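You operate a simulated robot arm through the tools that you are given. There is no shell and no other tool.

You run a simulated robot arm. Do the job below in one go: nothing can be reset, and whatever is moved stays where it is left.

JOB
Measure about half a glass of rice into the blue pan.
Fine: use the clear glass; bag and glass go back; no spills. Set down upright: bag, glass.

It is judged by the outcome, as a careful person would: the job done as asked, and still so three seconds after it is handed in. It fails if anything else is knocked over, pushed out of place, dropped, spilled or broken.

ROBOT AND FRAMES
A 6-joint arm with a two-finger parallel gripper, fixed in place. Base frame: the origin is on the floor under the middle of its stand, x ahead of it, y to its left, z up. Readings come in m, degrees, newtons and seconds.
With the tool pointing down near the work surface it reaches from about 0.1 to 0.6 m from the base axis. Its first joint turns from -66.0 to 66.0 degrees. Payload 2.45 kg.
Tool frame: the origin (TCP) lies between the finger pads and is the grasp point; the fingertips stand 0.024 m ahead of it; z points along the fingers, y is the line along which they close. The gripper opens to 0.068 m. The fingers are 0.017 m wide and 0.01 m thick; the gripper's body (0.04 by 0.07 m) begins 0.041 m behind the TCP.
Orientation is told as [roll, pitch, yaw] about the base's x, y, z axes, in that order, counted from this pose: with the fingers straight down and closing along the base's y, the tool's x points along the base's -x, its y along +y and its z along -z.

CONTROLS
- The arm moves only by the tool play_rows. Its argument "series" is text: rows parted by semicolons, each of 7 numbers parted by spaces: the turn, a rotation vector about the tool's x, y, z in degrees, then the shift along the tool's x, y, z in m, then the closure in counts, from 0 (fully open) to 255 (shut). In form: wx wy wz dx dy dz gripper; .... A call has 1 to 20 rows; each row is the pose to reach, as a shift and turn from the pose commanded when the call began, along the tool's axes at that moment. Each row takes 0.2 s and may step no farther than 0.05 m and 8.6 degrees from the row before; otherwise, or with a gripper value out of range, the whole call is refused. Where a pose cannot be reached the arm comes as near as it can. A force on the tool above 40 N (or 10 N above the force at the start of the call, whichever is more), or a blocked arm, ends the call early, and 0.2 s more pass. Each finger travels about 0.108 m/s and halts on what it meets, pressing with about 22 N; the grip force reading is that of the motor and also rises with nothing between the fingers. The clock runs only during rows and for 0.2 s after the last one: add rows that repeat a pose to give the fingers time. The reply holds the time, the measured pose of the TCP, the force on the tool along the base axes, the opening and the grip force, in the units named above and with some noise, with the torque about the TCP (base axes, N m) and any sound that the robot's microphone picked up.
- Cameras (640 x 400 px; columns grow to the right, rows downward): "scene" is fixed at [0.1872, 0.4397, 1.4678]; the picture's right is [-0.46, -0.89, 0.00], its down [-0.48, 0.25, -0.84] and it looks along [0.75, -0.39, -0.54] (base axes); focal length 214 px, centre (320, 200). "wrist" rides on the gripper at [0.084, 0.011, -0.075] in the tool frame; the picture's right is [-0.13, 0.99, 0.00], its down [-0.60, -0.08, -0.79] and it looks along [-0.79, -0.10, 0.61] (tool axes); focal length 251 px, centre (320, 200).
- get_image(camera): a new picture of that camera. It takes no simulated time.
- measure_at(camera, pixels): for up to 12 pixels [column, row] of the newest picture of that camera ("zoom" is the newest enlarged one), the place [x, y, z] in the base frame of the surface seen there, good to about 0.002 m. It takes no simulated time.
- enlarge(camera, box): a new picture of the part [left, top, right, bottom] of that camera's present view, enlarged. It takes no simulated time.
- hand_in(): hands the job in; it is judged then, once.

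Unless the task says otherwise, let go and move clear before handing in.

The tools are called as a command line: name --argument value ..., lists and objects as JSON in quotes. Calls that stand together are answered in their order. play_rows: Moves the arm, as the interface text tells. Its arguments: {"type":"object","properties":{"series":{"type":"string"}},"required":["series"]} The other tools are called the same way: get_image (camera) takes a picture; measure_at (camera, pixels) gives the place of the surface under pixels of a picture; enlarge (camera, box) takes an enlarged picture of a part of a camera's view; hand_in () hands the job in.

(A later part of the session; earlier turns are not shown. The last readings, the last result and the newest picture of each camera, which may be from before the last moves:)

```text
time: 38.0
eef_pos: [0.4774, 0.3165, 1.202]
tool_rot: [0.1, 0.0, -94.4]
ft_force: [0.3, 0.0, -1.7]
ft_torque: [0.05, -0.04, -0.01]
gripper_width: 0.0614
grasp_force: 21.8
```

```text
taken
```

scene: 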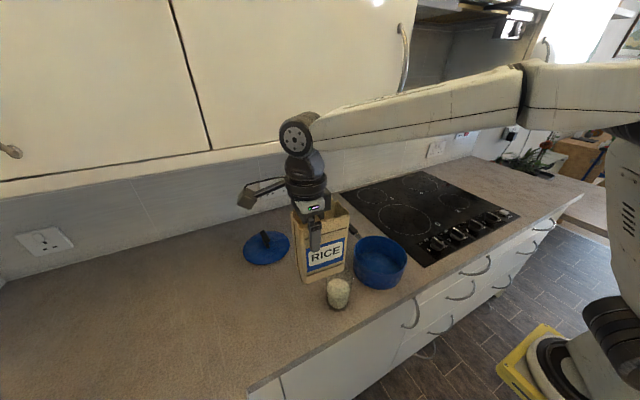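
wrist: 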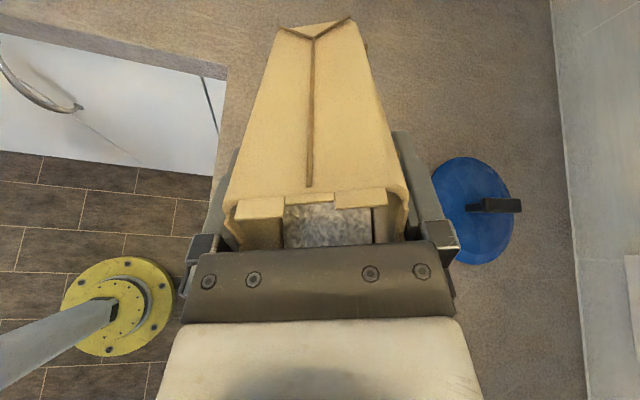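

The bag is upright again at (0.477, 0.317, 1.202). I'll carry it back over its original spot and lower it to 1 cm above the set-down height.

play_rows --series "0 0 0 0.008 0 0 255; 0 0 0 0.024 -0.0007 0 255; 0 0 0 0.042 -0.0012 0 255; 0 0 0 0.060 -0.0018 0 255; 0 0 0 0.078 -0.0023 0 255; 0 0 0 0.092 -0.0027 0 255; 0 0 0 0.097 -0.0028 0.008 255; 0 0 0 0.097 -0.0028 0.028 255; 0 0 0 0.097 -0.0028 0.05 255; 0 0 0 0.097 -0.0028 0.075 255; 0 0 0 0.097 -0.0028 0.1 255; 0 0 0 0.097 -0.0028 0.125 255; 0 0 0 0.097 -0.0028 0.145 255; 0 0 0 0.097 -0.0028 0.158 255; 0 0 0 0.097 -0.0028 0.158 255"

enlarge --camera "scene" --box '[220, 200, 380, 350]'

```text
time: 41.2
eef_pos: [0.4821, 0.4125, 1.0434]
tool_rot: [0.0, 0.0, -94.3]
ft_force: [0.0, -0.8, -2.2]
ft_torque: [0.07, -0.01, -0.02]
gripper_width: 0.0615
grasp_force: 22.3
```

```text
2.67 times, centred on (300, 275) of scene
```

zoom: 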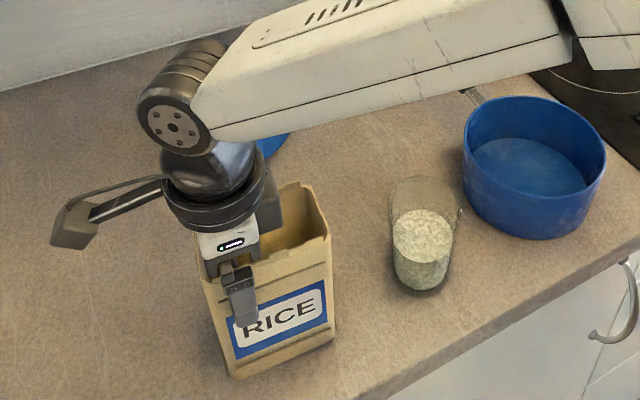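

The bag sits over its original place at z=1.043, about 1 cm above set-down. I'll lower it in small steps while watching the force.

play_rows --series "0 0 0 0.0005 0 0.003 255; 0 0 0 0.001 0.0002 0.006 255; 0 0 0 0.001 0.0002 0.0085 255; 0 0 0 0.001 0.0002 0.0100 255; 0 0 0 0.001 0.0002 0.0100 255"

```text
time: 42.4
eef_pos: [0.4832, 0.414, 1.0339]
tool_rot: [0.0, 0.0, -94.4]
ft_force: [0.1, -0.1, -1.8]
ft_torque: [0.03, -0.03, 0.0]
gripper_width: 0.0615
grasp_force: 22.0
```

The force has barely changed at z=1.0339, so contact is just beginning. I'll lower another 1 mm and check.

play_rows --series "0 0 0 0 0 0.0007 255; 0 0 0 0 0 0.0014 255; 0 0 0 0 0 0.0014 255"

```text
time: 43.2
eef_pos: [0.4824, 0.4151, 1.0337]
tool_rot: [0.0, 0.1, -94.3]
ft_force: [-1.2, -0.6, 2.9]
ft_torque: [0.02, -0.01, -0.01]
gripper_width: 0.0617
grasp_force: 21.9
```

The force rose to +2.9 N, so the bag is resting on the counter. I'll open the fingers and let them settle.

play_rows --series "0 0 0 0 0 -0.0007 255; 0 0 0 0 0 -0.0007 0; 0 0 0 0 0 -0.0007 0; 0 0 0 0 0 -0.0007 0"

get_image --camera "wrist"

```text
time: 44.2
eef_pos: [0.482, 0.4136, 1.0349]
tool_rot: [-0.1, 0.0, -94.4]
ft_force: [-0.3, 0.1, -0.9]
ft_torque: [0.02, 0.01, -0.01]
gripper_width: 0.0678
grasp_force: 0.1
```

```text
taken
```

wrist: 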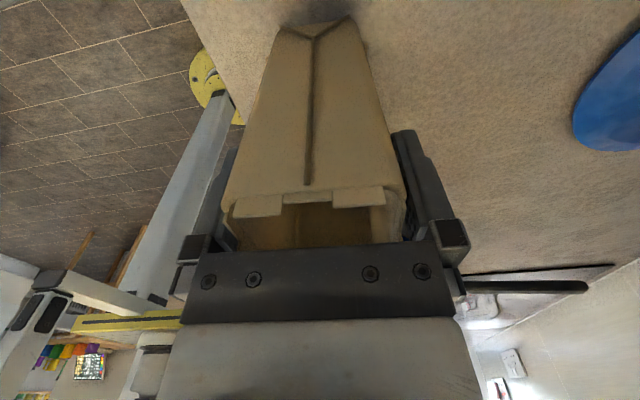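

The fingers are open and the bag stands upright between them. I'll rise straight up slowly to z≈1.20.

play_rows --series "0 0 0 0 0 -0.005 0; 0 0 0 0 0 -0.015 0; 0 0 0 0 0 -0.03 0; 0 0 0 0 0 -0.05 0; 0 0 0 0 0 -0.075 0; 0 0 0 0 0 -0.1 0; 0 0 0 0 0 -0.13 0; 0 0 0 0 0 -0.165 0; 0 0 0 0 0 -0.165 0"

get_image --camera "wrist"

enlarge --camera "scene" --box '[220, 200, 380, 350]'

```text
time: 46.2
eef_pos: [0.4805, 0.4123, 1.1999]
tool_rot: [0.0, -0.1, -94.4]
ft_force: [0.5, 0.0, 0.1]
ft_torque: [0.02, 0.0, -0.03]
gripper_width: 0.0679
grasp_force: 0.1
```

```text
taken
```

wrist: 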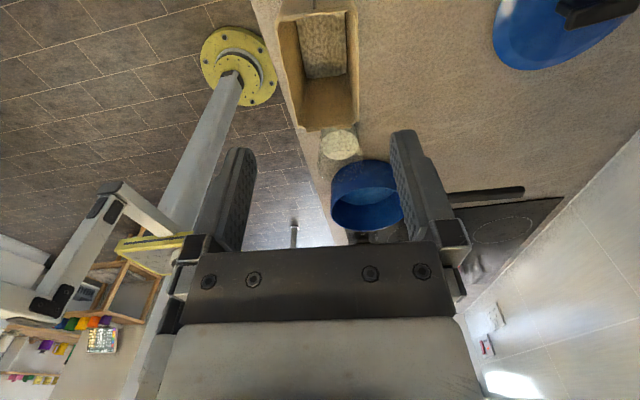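

```text
2.67 times, centred on (300, 275) of scene
```

zoom: 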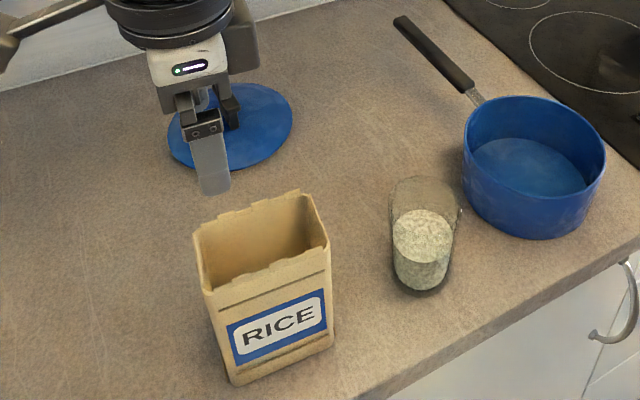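

The bag stands back in its place at zoom (265,285), and the half-full glass at (425,250) is untouched. I'll now test the free-air turn needed for gripping the tapered glass from the robot side with the camera above the tool, moving over open counter.

play_rows --series "0 0 8 -0.014 -0.0057 0 0; 0 0 16 -0.028 -0.0113 0 0; 0 0 24 -0.042 -0.017 0 0; 0 0 32 -0.056 -0.0227 0 0; 0 0 40 -0.07 -0.0283 0 0; 0 0 48 -0.084 -0.034 0 0; 0 0 56 -0.098 -0.0397 0 0; 0 0 64 -0.112 -0.0453 0 0; 0 0 72 -0.126 -0.051 0 0; 0 0 80 -0.14 -0.0567 0 0; 0 0 88 -0.154 -0.0623 0 0; 0 0 96 -0.168 -0.068 0 0; 0 0 103 -0.168 -0.068 0 0; 0 0 103 -0.168 -0.068 0 0; 0 0 103 -0.168 -0.068 0 0"

get_image --camera "wrist"

get_image --camera "scene"

```text
time: 49.4
eef_pos: [0.3772, 0.0671, 0.9711]
tool_rot: [-10.3, 1.7, 165.1]
ft_force: [0.1, 0.0, 0.2]
ft_torque: [0.0, -0.04, -0.01]
gripper_width: 0.0683
grasp_force: 0.1
out of reach, approached as far as the arm can: row 5, 6, 7, 8, 9, 10, 11, 12, 13, 14, 15
```

```text
taken
```

wrist: 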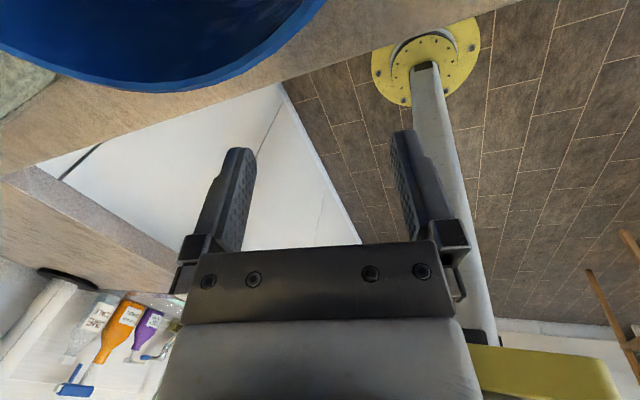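

```text
taken
```

scene: 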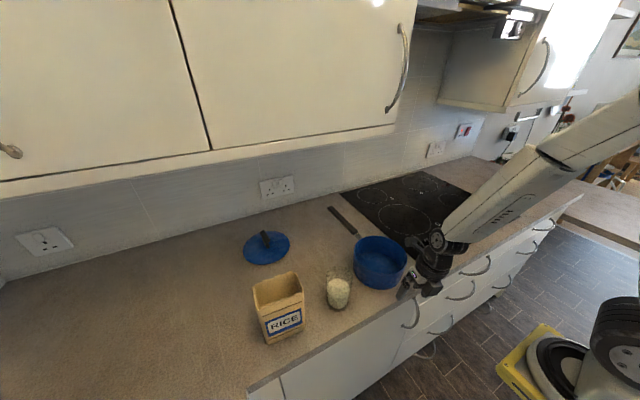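

The turn ran into a joint limit, and the arm drifted to (0.377, 0.067, 0.971) in front of the pan. The scene picture shows glass (338,290), pan (380,262) and bag (280,305) all undisturbed. I'll turn back the way I came while rising straight up.

play_rows --series "0 0 -5 0 0 -0.02 0; 0 0 -10 0 0 -0.04 0; 0 0 -15 0 0 -0.06 0; 0 0 -20 0 0 -0.08 0"

get_image --camera "scene"

```text
time: 50.4
eef_pos: [0.3767, 0.0539, 1.0468]
tool_rot: [-9.0, 4.9, -174.9]
ft_force: [-0.2, 0.3, 0.9]
ft_torque: [0.0, 0.01, 0.0]
gripper_width: 0.068
grasp_force: 0.1
```

```text
taken
```

scene: 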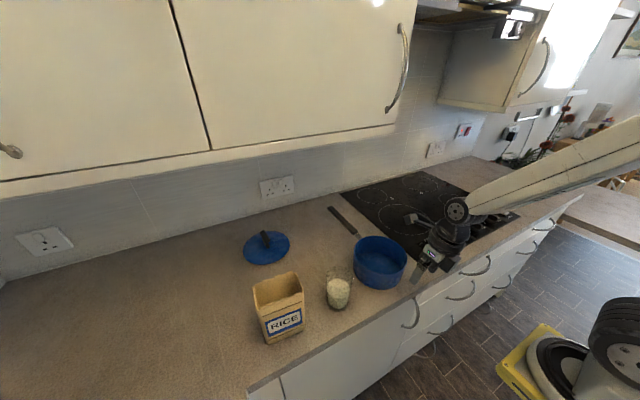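

The rows follow cleanly again from (0.377, 0.054, 1.047), and nothing was touched. I'll straighten the small tilt while rising further, then unwind the yaw the other way round.

play_rows --series "-3 -1.6 0 0 0 -0.03 0; -6 -3.3 0 0 0 -0.06 0; -9 -4.9 0 0 0 -0.09 0; -9 -4.9 0 0 0 -0.12 0; -9 -4.9 0 0 0 -0.16 0; -9 -4.9 0 0 0 -0.19 0; -9 -4.9 0 0 0 -0.19 0"

```text
time: 52.0
eef_pos: [0.3797, -0.0087, 1.2292]
tool_rot: [-0.3, 0.2, -174.5]
ft_force: [-0.8, -0.6, -0.8]
ft_torque: [0.0, -0.01, -0.01]
gripper_width: 0.0679
grasp_force: 0.0
out of reach, approached as far as the arm can: row 1, 2, 3, 4, 5, 6, 7
```

The tool is vertical at z=1.229 but at the edge of the joint range. I'll unwind the yaw in place, 170° in the other direction.

play_rows --series "0 0 -8.5 0 0 0 0; 0 0 -17 0 0 0 0; 0 0 -25.5 0 0 0 0; 0 0 -34 0 0 0 0; 0 0 -42.5 0 0 0 0; 0 0 -51 0 0 0 0; 0 0 -59.5 0 0 0 0; 0 0 -68 0 0 0 0; 0 0 -76.5 0 0 0 0; 0 0 -85 0 0 0 0; 0 0 -93.5 0 0 0 0; 0 0 -102 0 0 0 0; 0 0 -110.5 0 0 0 0; 0 0 -119 0 0 0 0; 0 0 -127.5 0 0 0 0; 0 0 -136 0 0 0 0; 0 0 -144.5 0 0 0 0; 0 0 -153 0 0 0 0; 0 0 -161.5 0 0 0 0; 0 0 -170 0 0 0 0"

```text
time: 56.2
eef_pos: [0.3797, -0.0086, 1.2295]
tool_rot: [0.1, -0.2, -4.4]
ft_force: [-0.2, 0.3, -0.3]
ft_torque: [0.03, 0.02, -0.01]
gripper_width: 0.0679
grasp_force: 0.0
```

The yaw is unwound to -4.4°. I'll keep turning in the positive direction to +155° while moving to an open spot in front of the glass at (0.33, 0.20, 1.25), watching for reach warnings.

play_rows --series "0 0 -8.4 0.0035 0.0108 -0.001 0; 0 0 -16.8 0.0069 0.0216 -0.0021 0; 0 0 -25.2 0.0104 0.0325 -0.0032 0; 0 0 -33.6 0.0139 0.0433 -0.0042 0; 0 0 -42 0.0174 0.0541 -0.0053 0; 0 0 -50.4 0.0208 0.0649 -0.0063 0; 0 0 -58.8 0.0243 0.0757 -0.0074 0; 0 0 -67.2 0.0278 0.0866 -0.0084 0; 0 0 -75.6 0.0313 0.0974 -0.0095 0; 0 0 -84 0.0347 0.1082 -0.0105 0; 0 0 -92.4 0.0382 0.119 -0.0116 0; 0 0 -100.8 0.0417 0.1298 -0.0126 0; 0 0 -109.2 0.0452 0.1407 -0.0137 0; 0 0 -117.6 0.0486 0.1515 -0.0147 0; 0 0 -126 0.0521 0.1623 -0.0158 0; 0 0 -134.4 0.0556 0.1731 -0.0168 0; 0 0 -142.8 0.0591 0.1839 -0.0179 0; 0 0 -151.2 0.0625 0.1948 -0.0189 0; 0 0 -159.4 0.066 0.2056 -0.02 0"

get_image --camera "scene"

get_image --camera "wrist"

```text
time: 60.2
eef_pos: [0.3299, 0.2028, 1.2488]
tool_rot: [-0.2, 0.2, 154.9]
ft_force: [0.8, 0.0, 0.1]
ft_torque: [0.02, 0.01, 0.01]
gripper_width: 0.0679
grasp_force: 0.0
out of reach, approached as far as the arm can: row 2, 3, 4, 5, 6, 7, 8, 9, 10, 11
```

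```text
taken
```

scene: 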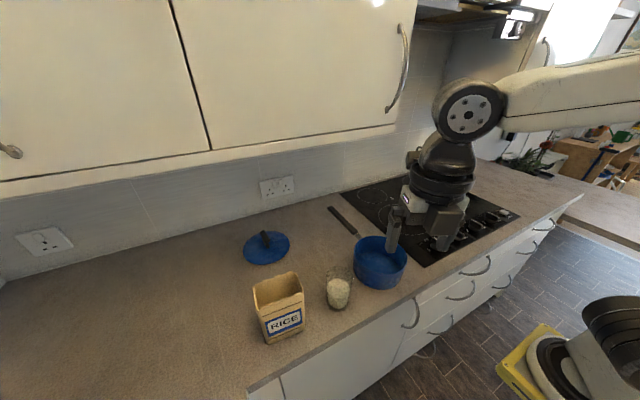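

```text
taken
```

wrist: 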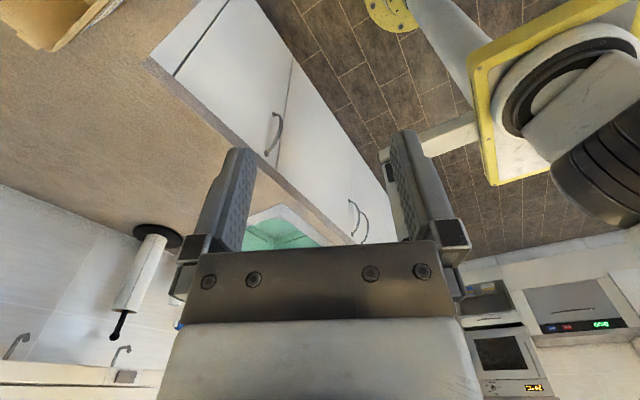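

The arm ended exactly at the asked pose, yaw 154.9 at (0.330, 0.203, 1.249), after passing a limit midway, and nothing was disturbed. I'll test tilting the tool 70° outward toward the glass at a safe height.

play_rows --series "0 7 0 0.0074 -0.0053 0.0049 0; 0 14 0 0.0149 -0.0107 0.0098 0; 0 21 0 0.0223 -0.016 0.0147 0; 0 28 0 0.0297 -0.0214 0.0196 0; 0 35 0 0.0372 -0.0267 0.0245 0; 0 42 0 0.0446 -0.032 0.0294 0; 0 49 0 0.052 -0.0374 0.0343 0; 0 56 0 0.0594 -0.0427 0.0392 0; 0 63 0 0.0669 -0.0481 0.0441 0; 0 70 0 0.0743 -0.0534 0.049 0; 0 70 0 0.0743 -0.0534 0.049 0"

get_image --camera "scene"

get_image --camera "wrist"

```text
time: 62.6
eef_pos: [0.4202, 0.2169, 1.1999]
tool_rot: [-0.6, 70.3, 154.3]
ft_force: [-0.1, -0.3, 0.2]
ft_torque: [-0.02, -0.03, -0.01]
gripper_width: 0.068
grasp_force: 0.1
```

```text
taken
```

scene: 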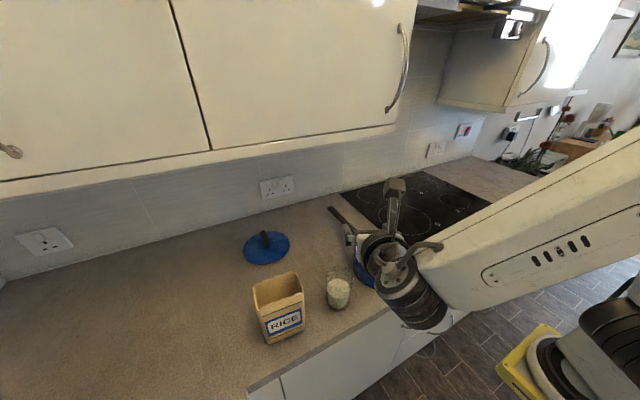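

```text
taken
```

wrist: 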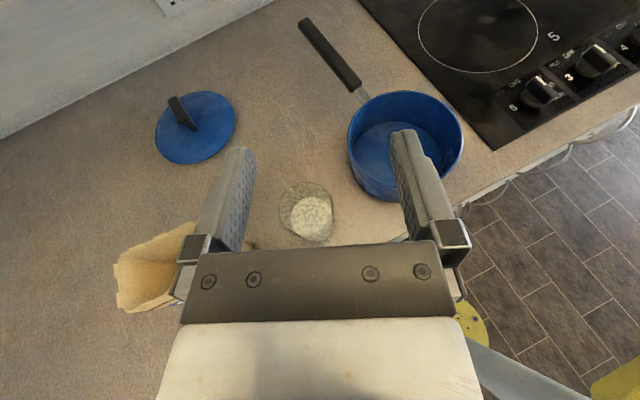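

The tilt works, and the wrist view now shows the glass (307,213), the pan (405,140) and the bag (155,265) clearly. I'll measure the pan rim and glass rim from here.

measure_at --camera "wrist" --pixels '[[350, 130], [362, 108], [400, 92], [440, 100], [462, 130], [448, 172], [375, 140], [352, 160], [300, 185], [332, 215], [279, 213], [306, 241]]'

enlarge --camera "wrist" --box '[260, 160, 360, 250]'

```text
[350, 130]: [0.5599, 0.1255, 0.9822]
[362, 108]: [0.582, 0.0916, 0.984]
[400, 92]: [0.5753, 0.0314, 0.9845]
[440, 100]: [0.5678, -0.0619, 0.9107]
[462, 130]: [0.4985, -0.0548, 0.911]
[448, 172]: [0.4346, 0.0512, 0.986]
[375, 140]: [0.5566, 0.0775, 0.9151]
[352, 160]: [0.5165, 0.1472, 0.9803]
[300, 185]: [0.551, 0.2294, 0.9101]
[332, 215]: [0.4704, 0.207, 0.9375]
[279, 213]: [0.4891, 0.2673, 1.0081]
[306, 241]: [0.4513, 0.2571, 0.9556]
```

```text
4.44 times, centred on (310, 205) of wrist
```

zoom: 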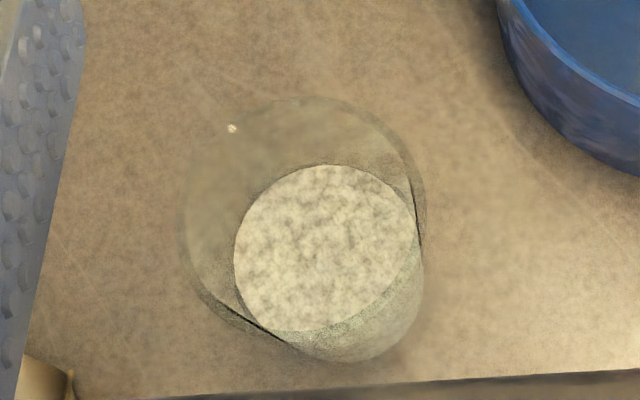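

The pan rim circle is centred near (0.509, 0.071) with radius 0.076 at z≈0.984. I'll test the full 120° pouring turn in free air over the pan at z=1.2 before taking the glass.

play_rows --series "2.48 -3.38 6.82 0.0025 0.0038 0.007 0; 4.96 -6.76 13.63 0.0051 0.0075 0.0139 0; 7.44 -10.14 20.45 0.0076 0.0113 0.0209 0; 9.92 -13.52 27.26 0.0101 0.015 0.0279 0; 12.4 -16.9 34.08 0.0127 0.0188 0.0348 0; 14.88 -20.28 40.9 0.0152 0.0225 0.0418 0; 17.36 -23.67 47.71 0.0177 0.0263 0.0488 0; 19.84 -27.05 54.53 0.0203 0.03 0.0557 0; 22.32 -30.43 61.34 0.0228 0.0338 0.0627 0; 24.8 -33.81 68.16 0.0253 0.0375 0.0697 0; 27.28 -37.19 74.98 0.0279 0.0413 0.0766 0; 29.76 -40.57 81.79 0.0304 0.045 0.0836 0; 32.24 -43.95 88.61 0.0329 0.0488 0.0906 0; 34.72 -47.33 95.42 0.0355 0.0525 0.0975 0; 37.2 -50.71 102.24 0.038 0.0563 0.1045 0; 37.2 -50.71 102.24 0.038 0.0563 0.1045 0"

get_image --camera "scene"

```text
time: 66.0
eef_pos: [0.4362, 0.2256, 1.2323]
tool_rot: [-77.8, -36.6, 112.3]
ft_force: [0.4, -0.4, 0.6]
ft_torque: [0.0, -0.03, 0.0]
gripper_width: 0.0683
grasp_force: 0.1
out of reach, approached as far as the arm can: row 11, 12, 13, 14, 15, 16
```

```text
taken
```

scene: 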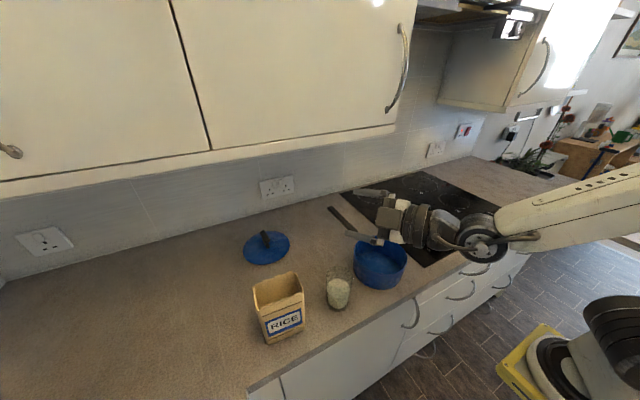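

The turn toward -y reached a joint limit near 80°, so I'll pour toward +y instead, which suits this wrist configuration. First I'll roll back to upright at a safe height; nothing has been touched.

play_rows --series "-2.44 3.33 -6.85 0.0043 0.0003 -0.0042 0; -4.88 6.67 -13.7 0.0086 0.0007 -0.0083 0; -7.31 10 -20.56 0.0129 0.001 -0.0125 0; -9.75 13.33 -27.41 0.0172 0.0014 -0.0166 0; -12.19 16.66 -34.26 0.0215 0.0017 -0.0208 0; -14.63 20 -41.11 0.0258 0.0021 -0.025 0; -17.06 23.33 -47.96 0.0301 0.0024 -0.0291 0; -19.5 26.66 -54.82 0.0344 0.0028 -0.0333 0; -21.94 30 -61.67 0.0387 0.0031 -0.0374 0; -24.38 33.33 -68.52 0.043 0.0035 -0.0416 0; -26.81 36.66 -75.37 0.0473 0.0038 -0.0458 0; -29.25 40 -82.22 0.0516 0.0042 -0.0499 0; -31.69 43.33 -89.08 0.0559 0.0045 -0.0541 0; -34.13 46.66 -95.93 0.0602 0.0049 -0.0582 0; -36.56 50 -102.78 0.0645 0.0052 -0.0624 0; -36.56 50 -102.78 0.0645 0.0052 -0.0624 0"

get_image --camera "scene"

```text
time: 69.4
eef_pos: [0.4022, 0.1484, 1.2008]
tool_rot: [-0.6, 70.4, 155.1]
ft_force: [-0.3, -0.3, -0.5]
ft_torque: [0.03, 0.01, 0.02]
gripper_width: 0.0682
grasp_force: 0.1
out of reach, approached as far as the arm can: row 4, 5, 6, 7
```

```text
taken
```

scene: 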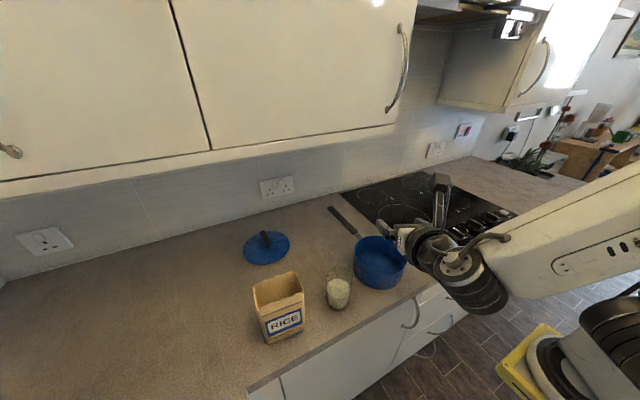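

I'm back at the level pose, h=-25°, at (0.402, 0.148, 1.201). I'll turn the tool heading 20° to the left and move over the pan at z≈1.15 to test the pour toward +y.

play_rows --series "3.13 0 -1.14 -0.0001 0.011 0.0241 0; 6.27 0 -2.28 -0.0002 0.022 0.0481 0; 9.4 0 -3.42 -0.0003 0.033 0.0722 0; 12.53 0 -4.56 -0.0004 0.0439 0.0963 0; 15.67 0 -5.7 -0.0005 0.0549 0.1203 0; 18.8 0 -6.84 -0.0006 0.0659 0.1444 0; 18.8 0 -6.84 -0.0006 0.0659 0.1444 0"

```text
time: 71.0
eef_pos: [0.5109, 0.0358, 1.1534]
tool_rot: [-0.6, 70.3, 175.1]
ft_force: [-0.5, 0.2, -0.4]
ft_torque: [0.02, 0.0, -0.01]
gripper_width: 0.068
grasp_force: 0.0
out of reach, approached as far as the arm can: row 3, 4, 5, 6, 7
```

The tool got there with a 15 mm error, which looks like a wrist singularity at nearly straight-out poses. I'll swing the tool heading to the left through it, at a safe height, into the wrist configuration that poured the bag without trouble.

play_rows --series "7.05 0 -2.57 0.0047 -0.0099 -0.0115 0; 14.1 0 -5.13 0.0094 -0.0198 -0.023 0; 21.15 0 -7.7 0.0141 -0.0297 -0.0346 0; 28.2 0 -10.27 0.0187 -0.0396 -0.0461 0"

get_image --camera "scene"

```text
time: 72.0
eef_pos: [0.4492, 0.1727, 1.216]
tool_rot: [2.0, 70.0, -154.1]
ft_force: [-0.7, 0.9, 0.5]
ft_torque: [-0.05, 0.02, 0.0]
gripper_width: 0.0684
grasp_force: 0.0
out of reach, approached as far as the arm can: row 1, 2, 3, 4
```

```text
taken
```

scene: 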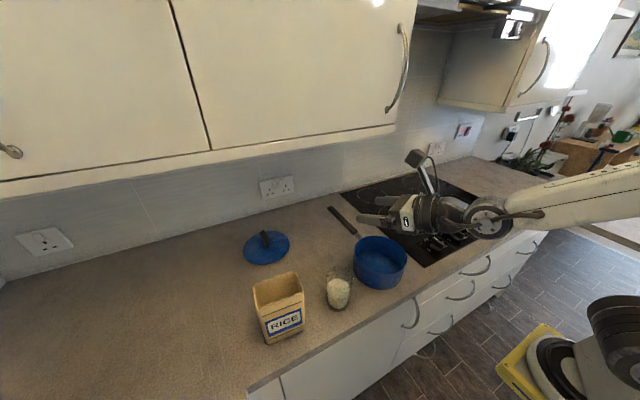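

The heading is now about +26° at (0.449, 0.173, 1.216), still clear of everything. I'll keep turning left to about +60° while holding position.

play_rows --series "7.05 0 -2.57 0 0 0 0; 14.1 0 -5.13 0 0 0 0; 21.15 0 -7.7 0 0 0 0; 28.2 0 -10.27 0 0 0 0; 32 0 -11.6 0 0 0 0; 32 0 -11.6 0 0 0 0"

get_image --camera "scene"

```text
time: 73.4
eef_pos: [0.3076, 0.3254, 1.2158]
tool_rot: [4.6, 69.7, -119.7]
ft_force: [-0.1, 0.1, 0.1]
ft_torque: [-0.03, 0.01, -0.01]
gripper_width: 0.0682
grasp_force: 0.0
out of reach, approached as far as the arm can: row 1, 2, 3, 4, 5, 6
```

```text
taken
```

scene: 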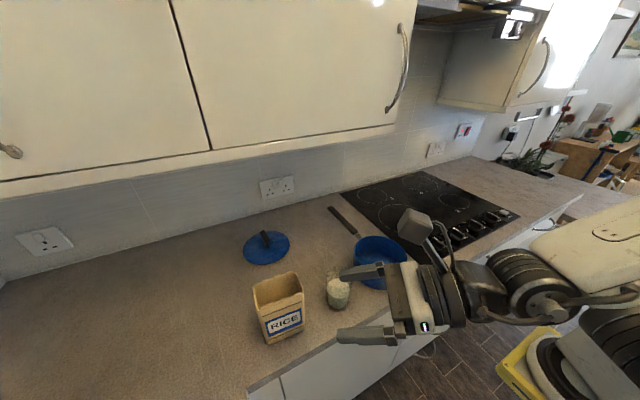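

The arm is at (0.308, 0.325, 1.216) with heading 60°, which is close to the pose family used for the bag. I'll turn the remaining 25° toward that known-good family while rising to about z=1.30, in a short call so I can check for drift.

play_rows --series "3.92 0 -1.43 0.016 0.0226 0.0029 0; 7.83 0 -2.85 0.032 0.0452 0.0059 0; 11.75 0 -4.28 0.048 0.0678 0.0088 0"

get_image --camera "scene"

```text
time: 74.2
eef_pos: [0.2981, 0.3723, 1.2839]
tool_rot: [7.5, 68.1, -109.5]
ft_force: [0.9, -0.2, -0.6]
ft_torque: [-0.01, 0.0, 0.02]
gripper_width: 0.068
grasp_force: 0.0
out of reach, approached as far as the arm can: row 1, 2, 3
```

```text
taken
```

scene: 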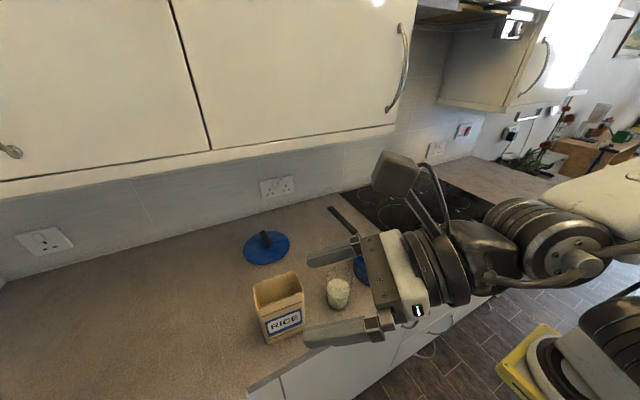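

The arm is still held at a joint limit, now at (0.298, 0.372, 1.284). My reading is that the wrist roll limit lies where I tried to cross, so I'll retrace the same path back toward the right, staying above z=1.2.

play_rows --series "-5.83 -0.31 2.33 -0.0163 0.0315 -0.0106 0; -11.66 -0.61 4.66 -0.0327 0.063 -0.0212 0; -17.49 -0.92 6.99 -0.049 0.0945 -0.0318 0; -23.31 -1.22 9.31 -0.0654 0.1261 -0.0424 0; -29.14 -1.53 11.64 -0.0817 0.1576 -0.053 0; -34.97 -1.83 13.97 -0.0981 0.1891 -0.0636 0; -40.8 -2.14 16.3 -0.1144 0.2206 -0.0742 0"

get_image --camera "scene"

```text
time: 75.8
eef_pos: [0.4485, 0.1704, 1.2134]
tool_rot: [7.4, 68.1, -153.7]
ft_force: [-0.6, -0.2, 0.7]
ft_torque: [-0.02, 0.01, 0.01]
gripper_width: 0.0679
grasp_force: 0.1
out of reach, approached as far as the arm can: row 1, 2, 3, 4, 5, 6
```

```text
taken
```

scene: 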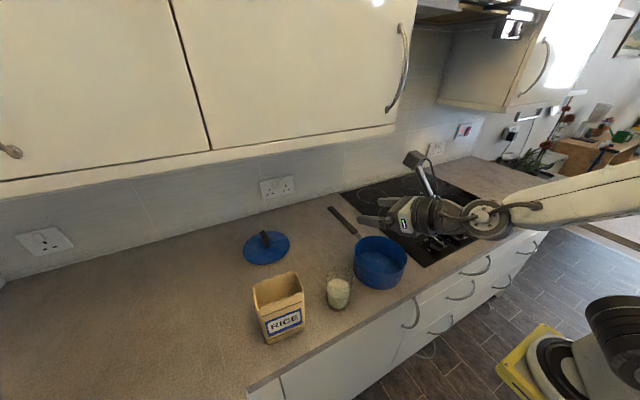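

The arm retraced cleanly to (0.449, 0.170, 1.213). I'll turn the heading back right to -25° over the pan area at z=1.2, which is the reachable pose from before.

play_rows --series "-6.76 0.1 3.05 0 0.0075 0.0069 0; -13.52 0.19 6.09 -0.0001 0.015 0.0138 0; -20.29 0.29 9.14 -0.0001 0.0226 0.0208 0; -27.05 0.39 12.18 -0.0001 0.0301 0.0277 0; -33.81 0.48 15.23 -0.0002 0.0376 0.0346 0; -40.57 0.58 18.27 -0.0002 0.0451 0.0415 0; -40.57 0.58 18.27 -0.0002 0.0451 0.0415 0"

```text
time: 77.4
eef_pos: [0.4997, 0.1424, 1.2009]
tool_rot: [-0.1, 69.9, 155.0]
ft_force: [0.2, -0.7, 0.6]
ft_torque: [-0.02, -0.01, -0.04]
gripper_width: 0.068
grasp_force: 0.1
```

That pose is exact, with no reach warning. I'll test the pour as a pure roll about the tool's own axis, which keeps the wrist bend fixed, starting with 75° while moving beyond the pan centre.

play_rows --series "0 0 8.3 -0.0028 0.0019 0.0085 0; 0 0 16.6 -0.0056 0.0038 0.017 0; 0 0 24.9 -0.0085 0.0057 0.0255 0; 0 0 33.2 -0.0113 0.0076 0.034 0; 0 0 41.5 -0.0141 0.0094 0.0424 0; 0 0 49.8 -0.0169 0.0113 0.0509 0; 0 0 58.1 -0.0198 0.0132 0.0594 0; 0 0 66.4 -0.0226 0.0151 0.0679 0; 0 0 74.7 -0.0254 0.017 0.0764 0"

```text
time: 79.4
eef_pos: [0.551, 0.1002, 1.151]
tool_rot: [-69.3, 14.2, 70.5]
ft_force: [-0.8, 0.3, -0.7]
ft_torque: [-0.04, 0.01, -0.04]
gripper_width: 0.0679
grasp_force: 0.0
```

The first 75° of roll worked with no warning at (0.551, 0.100, 1.151). I'll continue to 150° in place.

play_rows --series "0 0 8.3 0 0 0 0; 0 0 16.6 0 0 0 0; 0 0 24.9 0 0 0 0; 0 0 33.2 0 0 0 0; 0 0 41.5 0 0 0 0; 0 0 49.8 0 0 0 0; 0 0 58.1 0 0 0 0; 0 0 66.4 0 0 0 0; 0 0 75.3 0 0 0 0; 0 0 75.3 0 0 0 0"

get_image --camera "scene"

get_image --camera "wrist"

```text
refused: row 9 steps farther than a row can; nothing moved
```

```text
taken
```

scene: 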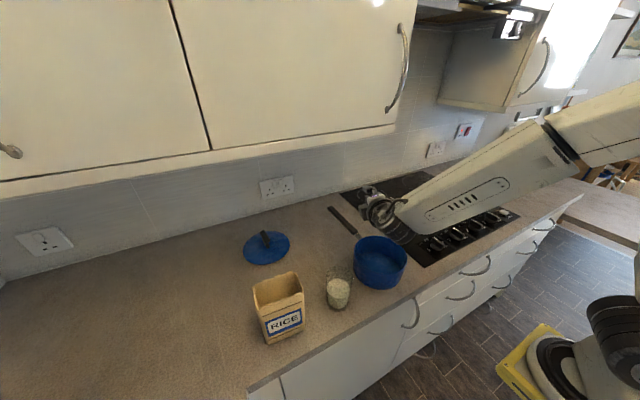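

```text
taken
```

wrist: 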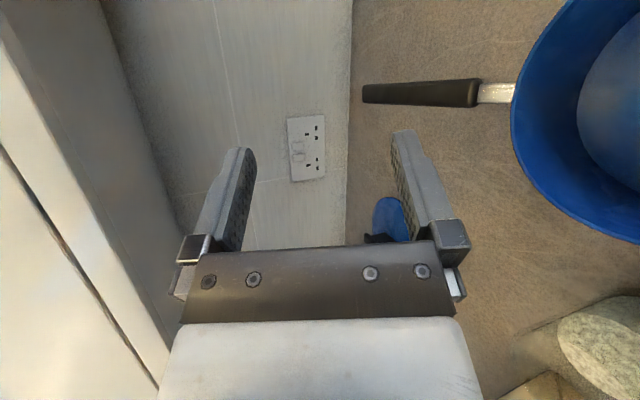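

The call was refused because of one oversize step, and nothing moved. I'll repeat it with even 8.3° steps.

play_rows --series "0 0 8.3 0 0 0 0; 0 0 16.6 0 0 0 0; 0 0 24.9 0 0 0 0; 0 0 33.2 0 0 0 0; 0 0 41.5 0 0 0 0; 0 0 49.8 0 0 0 0; 0 0 58.1 0 0 0 0; 0 0 66.4 0 0 0 0; 0 0 74.7 0 0 0 0; 0 0 74.7 0 0 0 0"

enlarge --camera "scene" --box '[290, 150, 490, 310]'

```text
time: 81.6
eef_pos: [0.5508, 0.0989, 1.1505]
tool_rot: [-54.2, -54.1, 34.9]
ft_force: [0.4, 0.0, -0.1]
ft_torque: [-0.02, -0.01, -0.02]
gripper_width: 0.068
grasp_force: 0.0
```

```text
2.50 times, centred on (390, 230) of scene
```

zoom: 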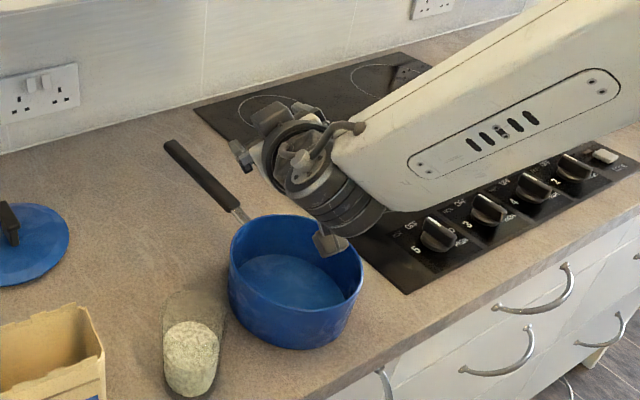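

The full 150° roll worked with no warnings, and the wrist stayed well above the pan. This is my pour motion. I'll unroll in place before going to the glass.

play_rows --series "0 0 -8.3 0 0 0 0; 0 0 -16.6 0 0 0 0; 0 0 -24.9 0 0 0 0; 0 0 -33.2 0 0 0 0; 0 0 -41.5 0 0 0 0; 0 0 -49.8 0 0 0 0; 0 0 -58.1 0 0 0 0; 0 0 -66.4 0 0 0 0; 0 0 -74.7 0 0 0 0; 0 0 -83 0 0 0 0; 0 0 -91.3 0 0 0 0; 0 0 -99.6 0 0 0 0; 0 0 -107.9 0 0 0 0; 0 0 -116.2 0 0 0 0; 0 0 -124.5 0 0 0 0; 0 0 -132.8 0 0 0 0; 0 0 -141.1 0 0 0 0; 0 0 -149.4 0 0 0 0; 0 0 -149.4 0 0 0 0"

```text
time: 85.6
eef_pos: [0.55, 0.0999, 1.1514]
tool_rot: [0.2, 70.0, 155.4]
ft_force: [0.5, -0.9, -0.7]
ft_torque: [-0.01, 0.01, 0.01]
gripper_width: 0.068
grasp_force: 0.0
```

The unroll is exact. Now I'll move to a stand-off point on the robot side of the glass at z=1.15.

play_rows --series "0 0 0 -0.0103 -0.0114 -0.0284 0; 0 0 0 -0.0206 -0.0229 -0.0567 0; 0 0 0 -0.0309 -0.0343 -0.0851 0; 0 0 0 -0.0413 -0.0458 -0.1134 0; 0 0 0 -0.0516 -0.0572 -0.1418 0; 0 0 0 -0.0619 -0.0686 -0.1701 0; 0 0 0 -0.0722 -0.0801 -0.1985 0; 0 0 0 -0.0825 -0.0915 -0.2268 0; 0 0 0 -0.0825 -0.0915 -0.2268 0"

get_image --camera "wrist"

get_image --camera "scene"

```text
time: 87.6
eef_pos: [0.4223, 0.2553, 1.1512]
tool_rot: [-0.1, 69.9, 155.0]
ft_force: [-0.6, -0.8, 0.2]
ft_torque: [0.01, 0.0, 0.0]
gripper_width: 0.068
grasp_force: 0.0
out of reach, approached as far as the arm can: row 7, 8, 9
```

```text
taken
```

wrist: 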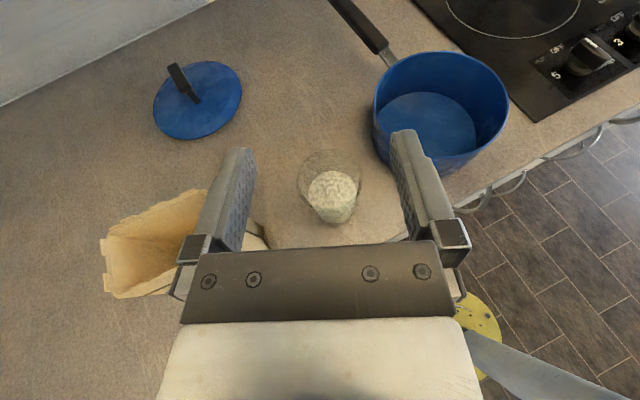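

```text
taken
```

scene: 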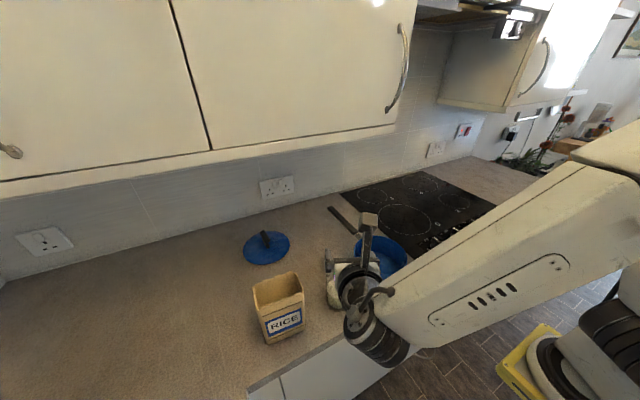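

The far stand-off was past a limit, so the arm stopped at (0.422, 0.255, 1.151), close to where I need it. I'll turn the heading 10° to ease the wrist and then measure the glass rim precisely from this closer view.

play_rows --series "4.7 0 -1.71 0.0001 0.0016 0.0003 0; 9.4 0 -3.42 0.0002 0.0032 0.0006 0; 9.4 0 -3.42 0.0002 0.0032 0.0006 0"

enlarge --camera "wrist" --box '[270, 130, 400, 240]'

```text
time: 88.4
eef_pos: [0.4216, 0.2519, 1.1506]
tool_rot: [-0.1, 69.9, 165.0]
ft_force: [-0.6, -1.2, -0.3]
ft_torque: [-0.01, -0.02, 0.02]
gripper_width: 0.0677
grasp_force: 0.1
```

```text
3.64 times, centred on (335, 185) of wrist
```

zoom: 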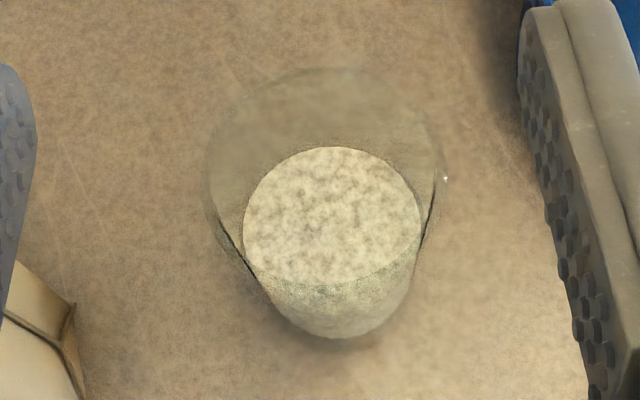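

The rice disc in the glass is clear at zoom (332,215). I'll measure its edges to locate the glass axis and level.

measure_at --camera "zoom" --pixels '[[248, 218], [416, 218], [332, 150], [332, 278], [332, 215], [270, 170], [395, 170], [275, 262], [390, 262], [340, 330], [300, 320], [380, 315]]'

measure_at --camera "wrist" --pixels '[[299, 180], [362, 178], [330, 150], [310, 160], [350, 158], [300, 200], [361, 195]]'

```text
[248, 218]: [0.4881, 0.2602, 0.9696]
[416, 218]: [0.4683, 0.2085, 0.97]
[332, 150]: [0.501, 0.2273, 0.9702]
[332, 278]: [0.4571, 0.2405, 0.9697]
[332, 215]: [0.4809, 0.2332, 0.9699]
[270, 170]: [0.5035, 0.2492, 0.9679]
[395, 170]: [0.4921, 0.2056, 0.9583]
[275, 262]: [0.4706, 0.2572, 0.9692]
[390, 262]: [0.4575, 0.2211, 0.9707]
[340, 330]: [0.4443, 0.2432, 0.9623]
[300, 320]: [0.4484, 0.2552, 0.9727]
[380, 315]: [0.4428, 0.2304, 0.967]
```

```text
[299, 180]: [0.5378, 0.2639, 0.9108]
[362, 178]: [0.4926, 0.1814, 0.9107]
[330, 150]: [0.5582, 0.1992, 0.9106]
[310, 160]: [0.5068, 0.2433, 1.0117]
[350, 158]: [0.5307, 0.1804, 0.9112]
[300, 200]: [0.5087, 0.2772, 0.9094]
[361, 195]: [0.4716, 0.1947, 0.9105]
```

The rice disc gives a glass axis near (0.477, 0.235) and a level of 0.970. I'll line up on that axis and lower to z≈1.04, still above the rim, to check the finger centring.

play_rows --series "0 0 0 -0.0257 0.0004 0.0099 0; 0 0 0 -0.0513 0.0008 0.0199 0; 0 0 0 -0.077 0.0012 0.0298 0; 0 0 0 -0.1026 0.0016 0.0397 0; 0 0 0 -0.1026 0.0016 0.0397 0"

get_image --camera "wrist"

get_image --camera "scene"

```text
time: 89.6
eef_pos: [0.4233, 0.2508, 1.0395]
tool_rot: [-0.1, 69.9, 165.1]
ft_force: [-0.9, -0.5, 0.0]
ft_torque: [0.03, 0.01, 0.01]
gripper_width: 0.0682
grasp_force: 0.1
```

```text
taken
```

wrist: 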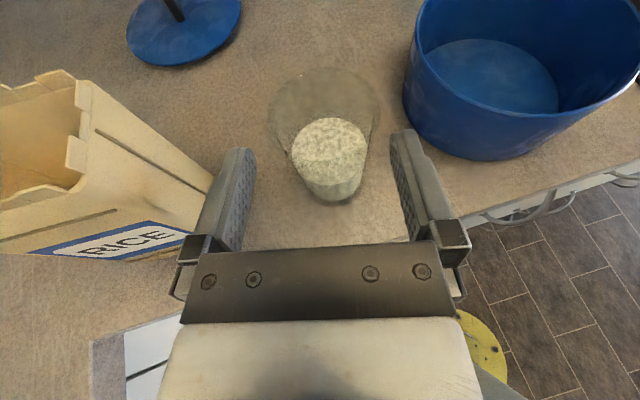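

```text
taken
```

scene: 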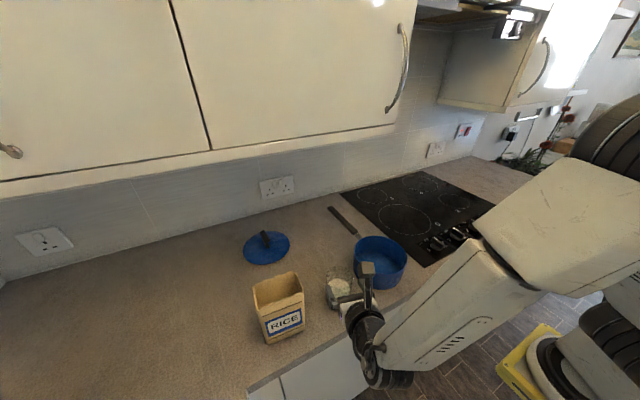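

The glass looks nearly centred between the fingers (rim columns 267–381 and rice disc about 292–367 in the wrist view). I'll zoom in to refine the sideways offset.

enlarge --camera "wrist" --box '[240, 50, 410, 215]'

```text
2.42 times, centred on (325, 132) of wrist
```

zoom: 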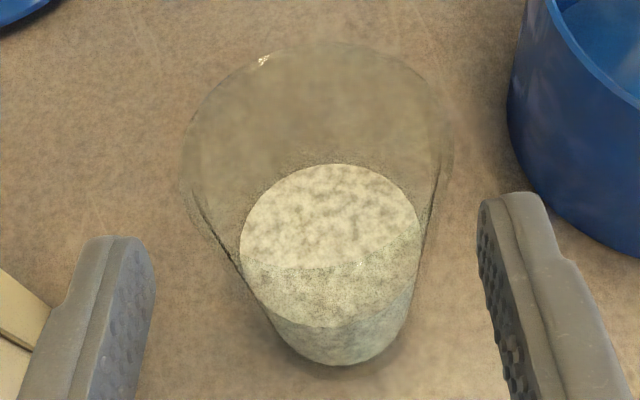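

The glass is about 1 mm toward tool +y, so I'll correct that. Then I'll lower to z≈0.945 beside the glass, with the fingertips still on the near side.

play_rows --series "0 0 0 -0.0178 0.0005 0.0065 0; 0 0 0 -0.0355 0.001 0.0129 0; 0 0 0 -0.0533 0.001 0.0194 0; 0 0 0 -0.071 0.001 0.0258 0; 0 0 0 -0.0888 0.001 0.0323 0; 0 0 0 -0.0888 0.001 0.0323 0"

get_image --camera "wrist"

enlarge --camera "scene" --box '[290, 230, 430, 400]'

```text
time: 91.0
eef_pos: [0.4227, 0.2491, 0.9447]
tool_rot: [-0.1, 70.0, 164.9]
ft_force: [0.4, -0.4, -0.5]
ft_torque: [0.03, -0.05, -0.01]
gripper_width: 0.0678
grasp_force: 0.2
```

```text
taken
```

wrist: 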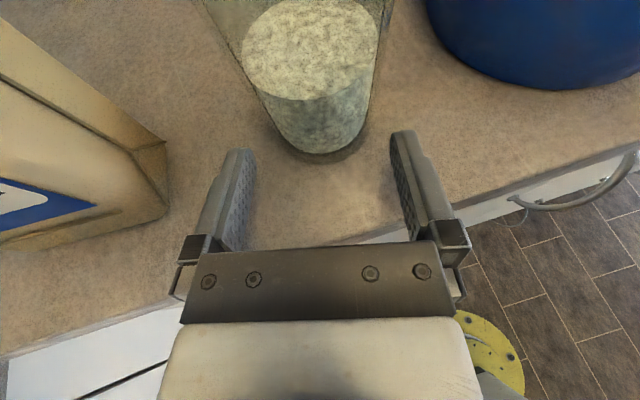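

```text
2.35 times, centred on (360, 315) of scene
```

zoom: 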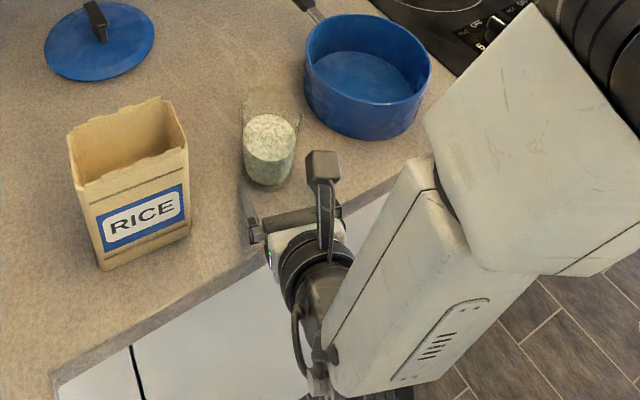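

The fingers are beside the glass at z=0.945 without contact. I'll zoom in to check that the glass base is centred between the fingers before advancing.

enlarge --camera "wrist" --box '[190, 0, 450, 200]'

```text
2.00 times, centred on (320, 100) of wrist
```

zoom: 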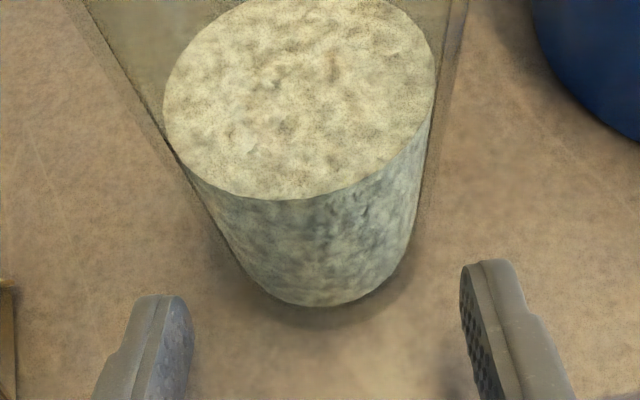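

The glass is centred to within about 1 mm, with the fingers at zoom columns 193 and 460. I'll advance 4.6 cm horizontally so the fingers straddle the glass, watching the force.

play_rows --series "0 0 0 0.0032 0.0003 0.0087 0; 0 0 0 0.0064 0.0006 0.0175 0; 0 0 0 0.0095 0.0006 0.0262 0; 0 0 0 0.0127 0.0006 0.035 0; 0 0 0 0.0159 0.0006 0.0437 0; 0 0 0 0.0159 0.0006 0.0437 0"

get_image --camera "wrist"

enlarge --camera "scene" --box '[290, 230, 430, 350]'

```text
time: 92.4
eef_pos: [0.4675, 0.2364, 0.9449]
tool_rot: [0.0, 70.0, 165.0]
ft_force: [-0.2, 0.5, 0.0]
ft_torque: [0.01, 0.01, -0.02]
gripper_width: 0.0679
grasp_force: 0.0
```

```text
taken
```

wrist: 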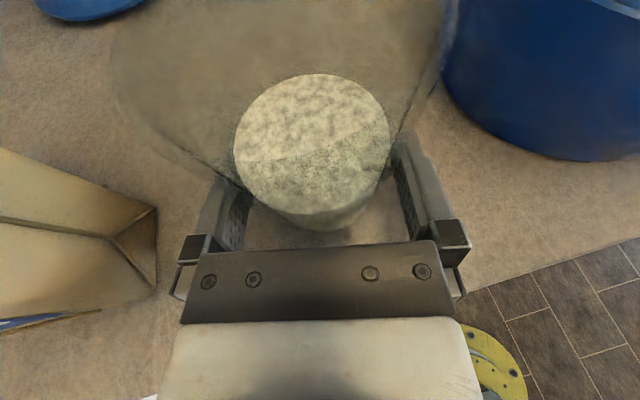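

```text
3.33 times, centred on (360, 290) of scene
```

zoom: 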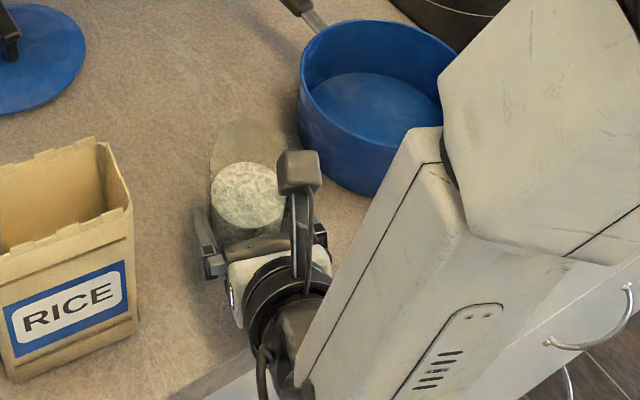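

The fingers straddle the glass with zero force readings. I'll close on it.

play_rows --series "0 0 0 0 0 0 60; 0 0 0 0 0 0 255; 0 0 0 0 0 0 255; 0 0 0 0 0 0 255"

```text
time: 93.4
eef_pos: [0.4667, 0.2373, 0.9459]
tool_rot: [-0.1, 70.0, 165.1]
ft_force: [1.0, 0.0, -0.2]
ft_torque: [-0.03, 0.0, 0.02]
gripper_width: 0.0648
grasp_force: 21.5
```

The grip is firm at 0.0648 m and 21.5 N. I'll lift slowly and check that the glass stays level.

play_rows --series "0 0 0 0.0028 0 -0.001 255; 0 0 0 0.0094 0 -0.0034 255; 0 0 0 0.0188 0 -0.0068 255; 0 0 0 0.0282 0 -0.0103 255; 0 0 0 0.0282 0 -0.0103 255"

enlarge --camera "scene" --box '[290, 230, 430, 350]'

get_image --camera "wrist"

```text
time: 94.6
eef_pos: [0.4668, 0.2371, 0.9762]
tool_rot: [-0.1, 70.0, 165.0]
ft_force: [-0.1, -0.1, -3.5]
ft_torque: [0.0, 0.01, -0.03]
gripper_width: 0.0646
grasp_force: 22.2
```

```text
3.33 times, centred on (360, 290) of scene
```

zoom: 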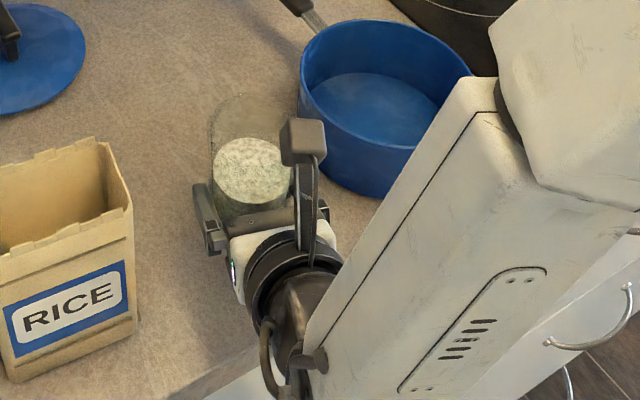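

```text
taken
```

wrist: 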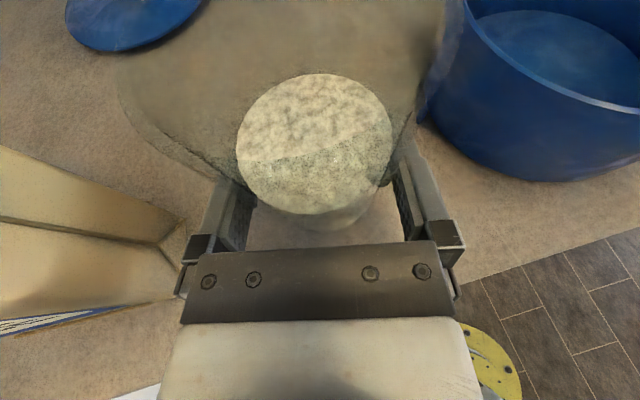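

The glass is up, level, at about 3.5 N. I'll raise it straight to z≈1.12 before moving toward the pan.

play_rows --series "0 0 0 0.0094 0 -0.0034 255; 0 0 0 0.0282 0 -0.0103 255; 0 0 0 0.047 0 -0.0171 255; 0 0 0 0.0658 0 -0.0239 255; 0 0 0 0.0846 0 -0.0308 255; 0 0 0 0.1034 0 -0.0376 255; 0 0 0 0.1222 0 -0.0445 255; 0 0 0 0.1316 0 -0.0479 255; 0 0 0 0.1363 0 -0.0496 255; 0 0 0 0.1363 0 -0.0496 255"

```text
time: 96.8
eef_pos: [0.4673, 0.2387, 1.1221]
tool_rot: [-0.1, 69.9, 164.9]
ft_force: [0.3, 0.2, -3.3]
ft_torque: [0.05, 0.03, 0.02]
gripper_width: 0.0648
grasp_force: 22.1
```

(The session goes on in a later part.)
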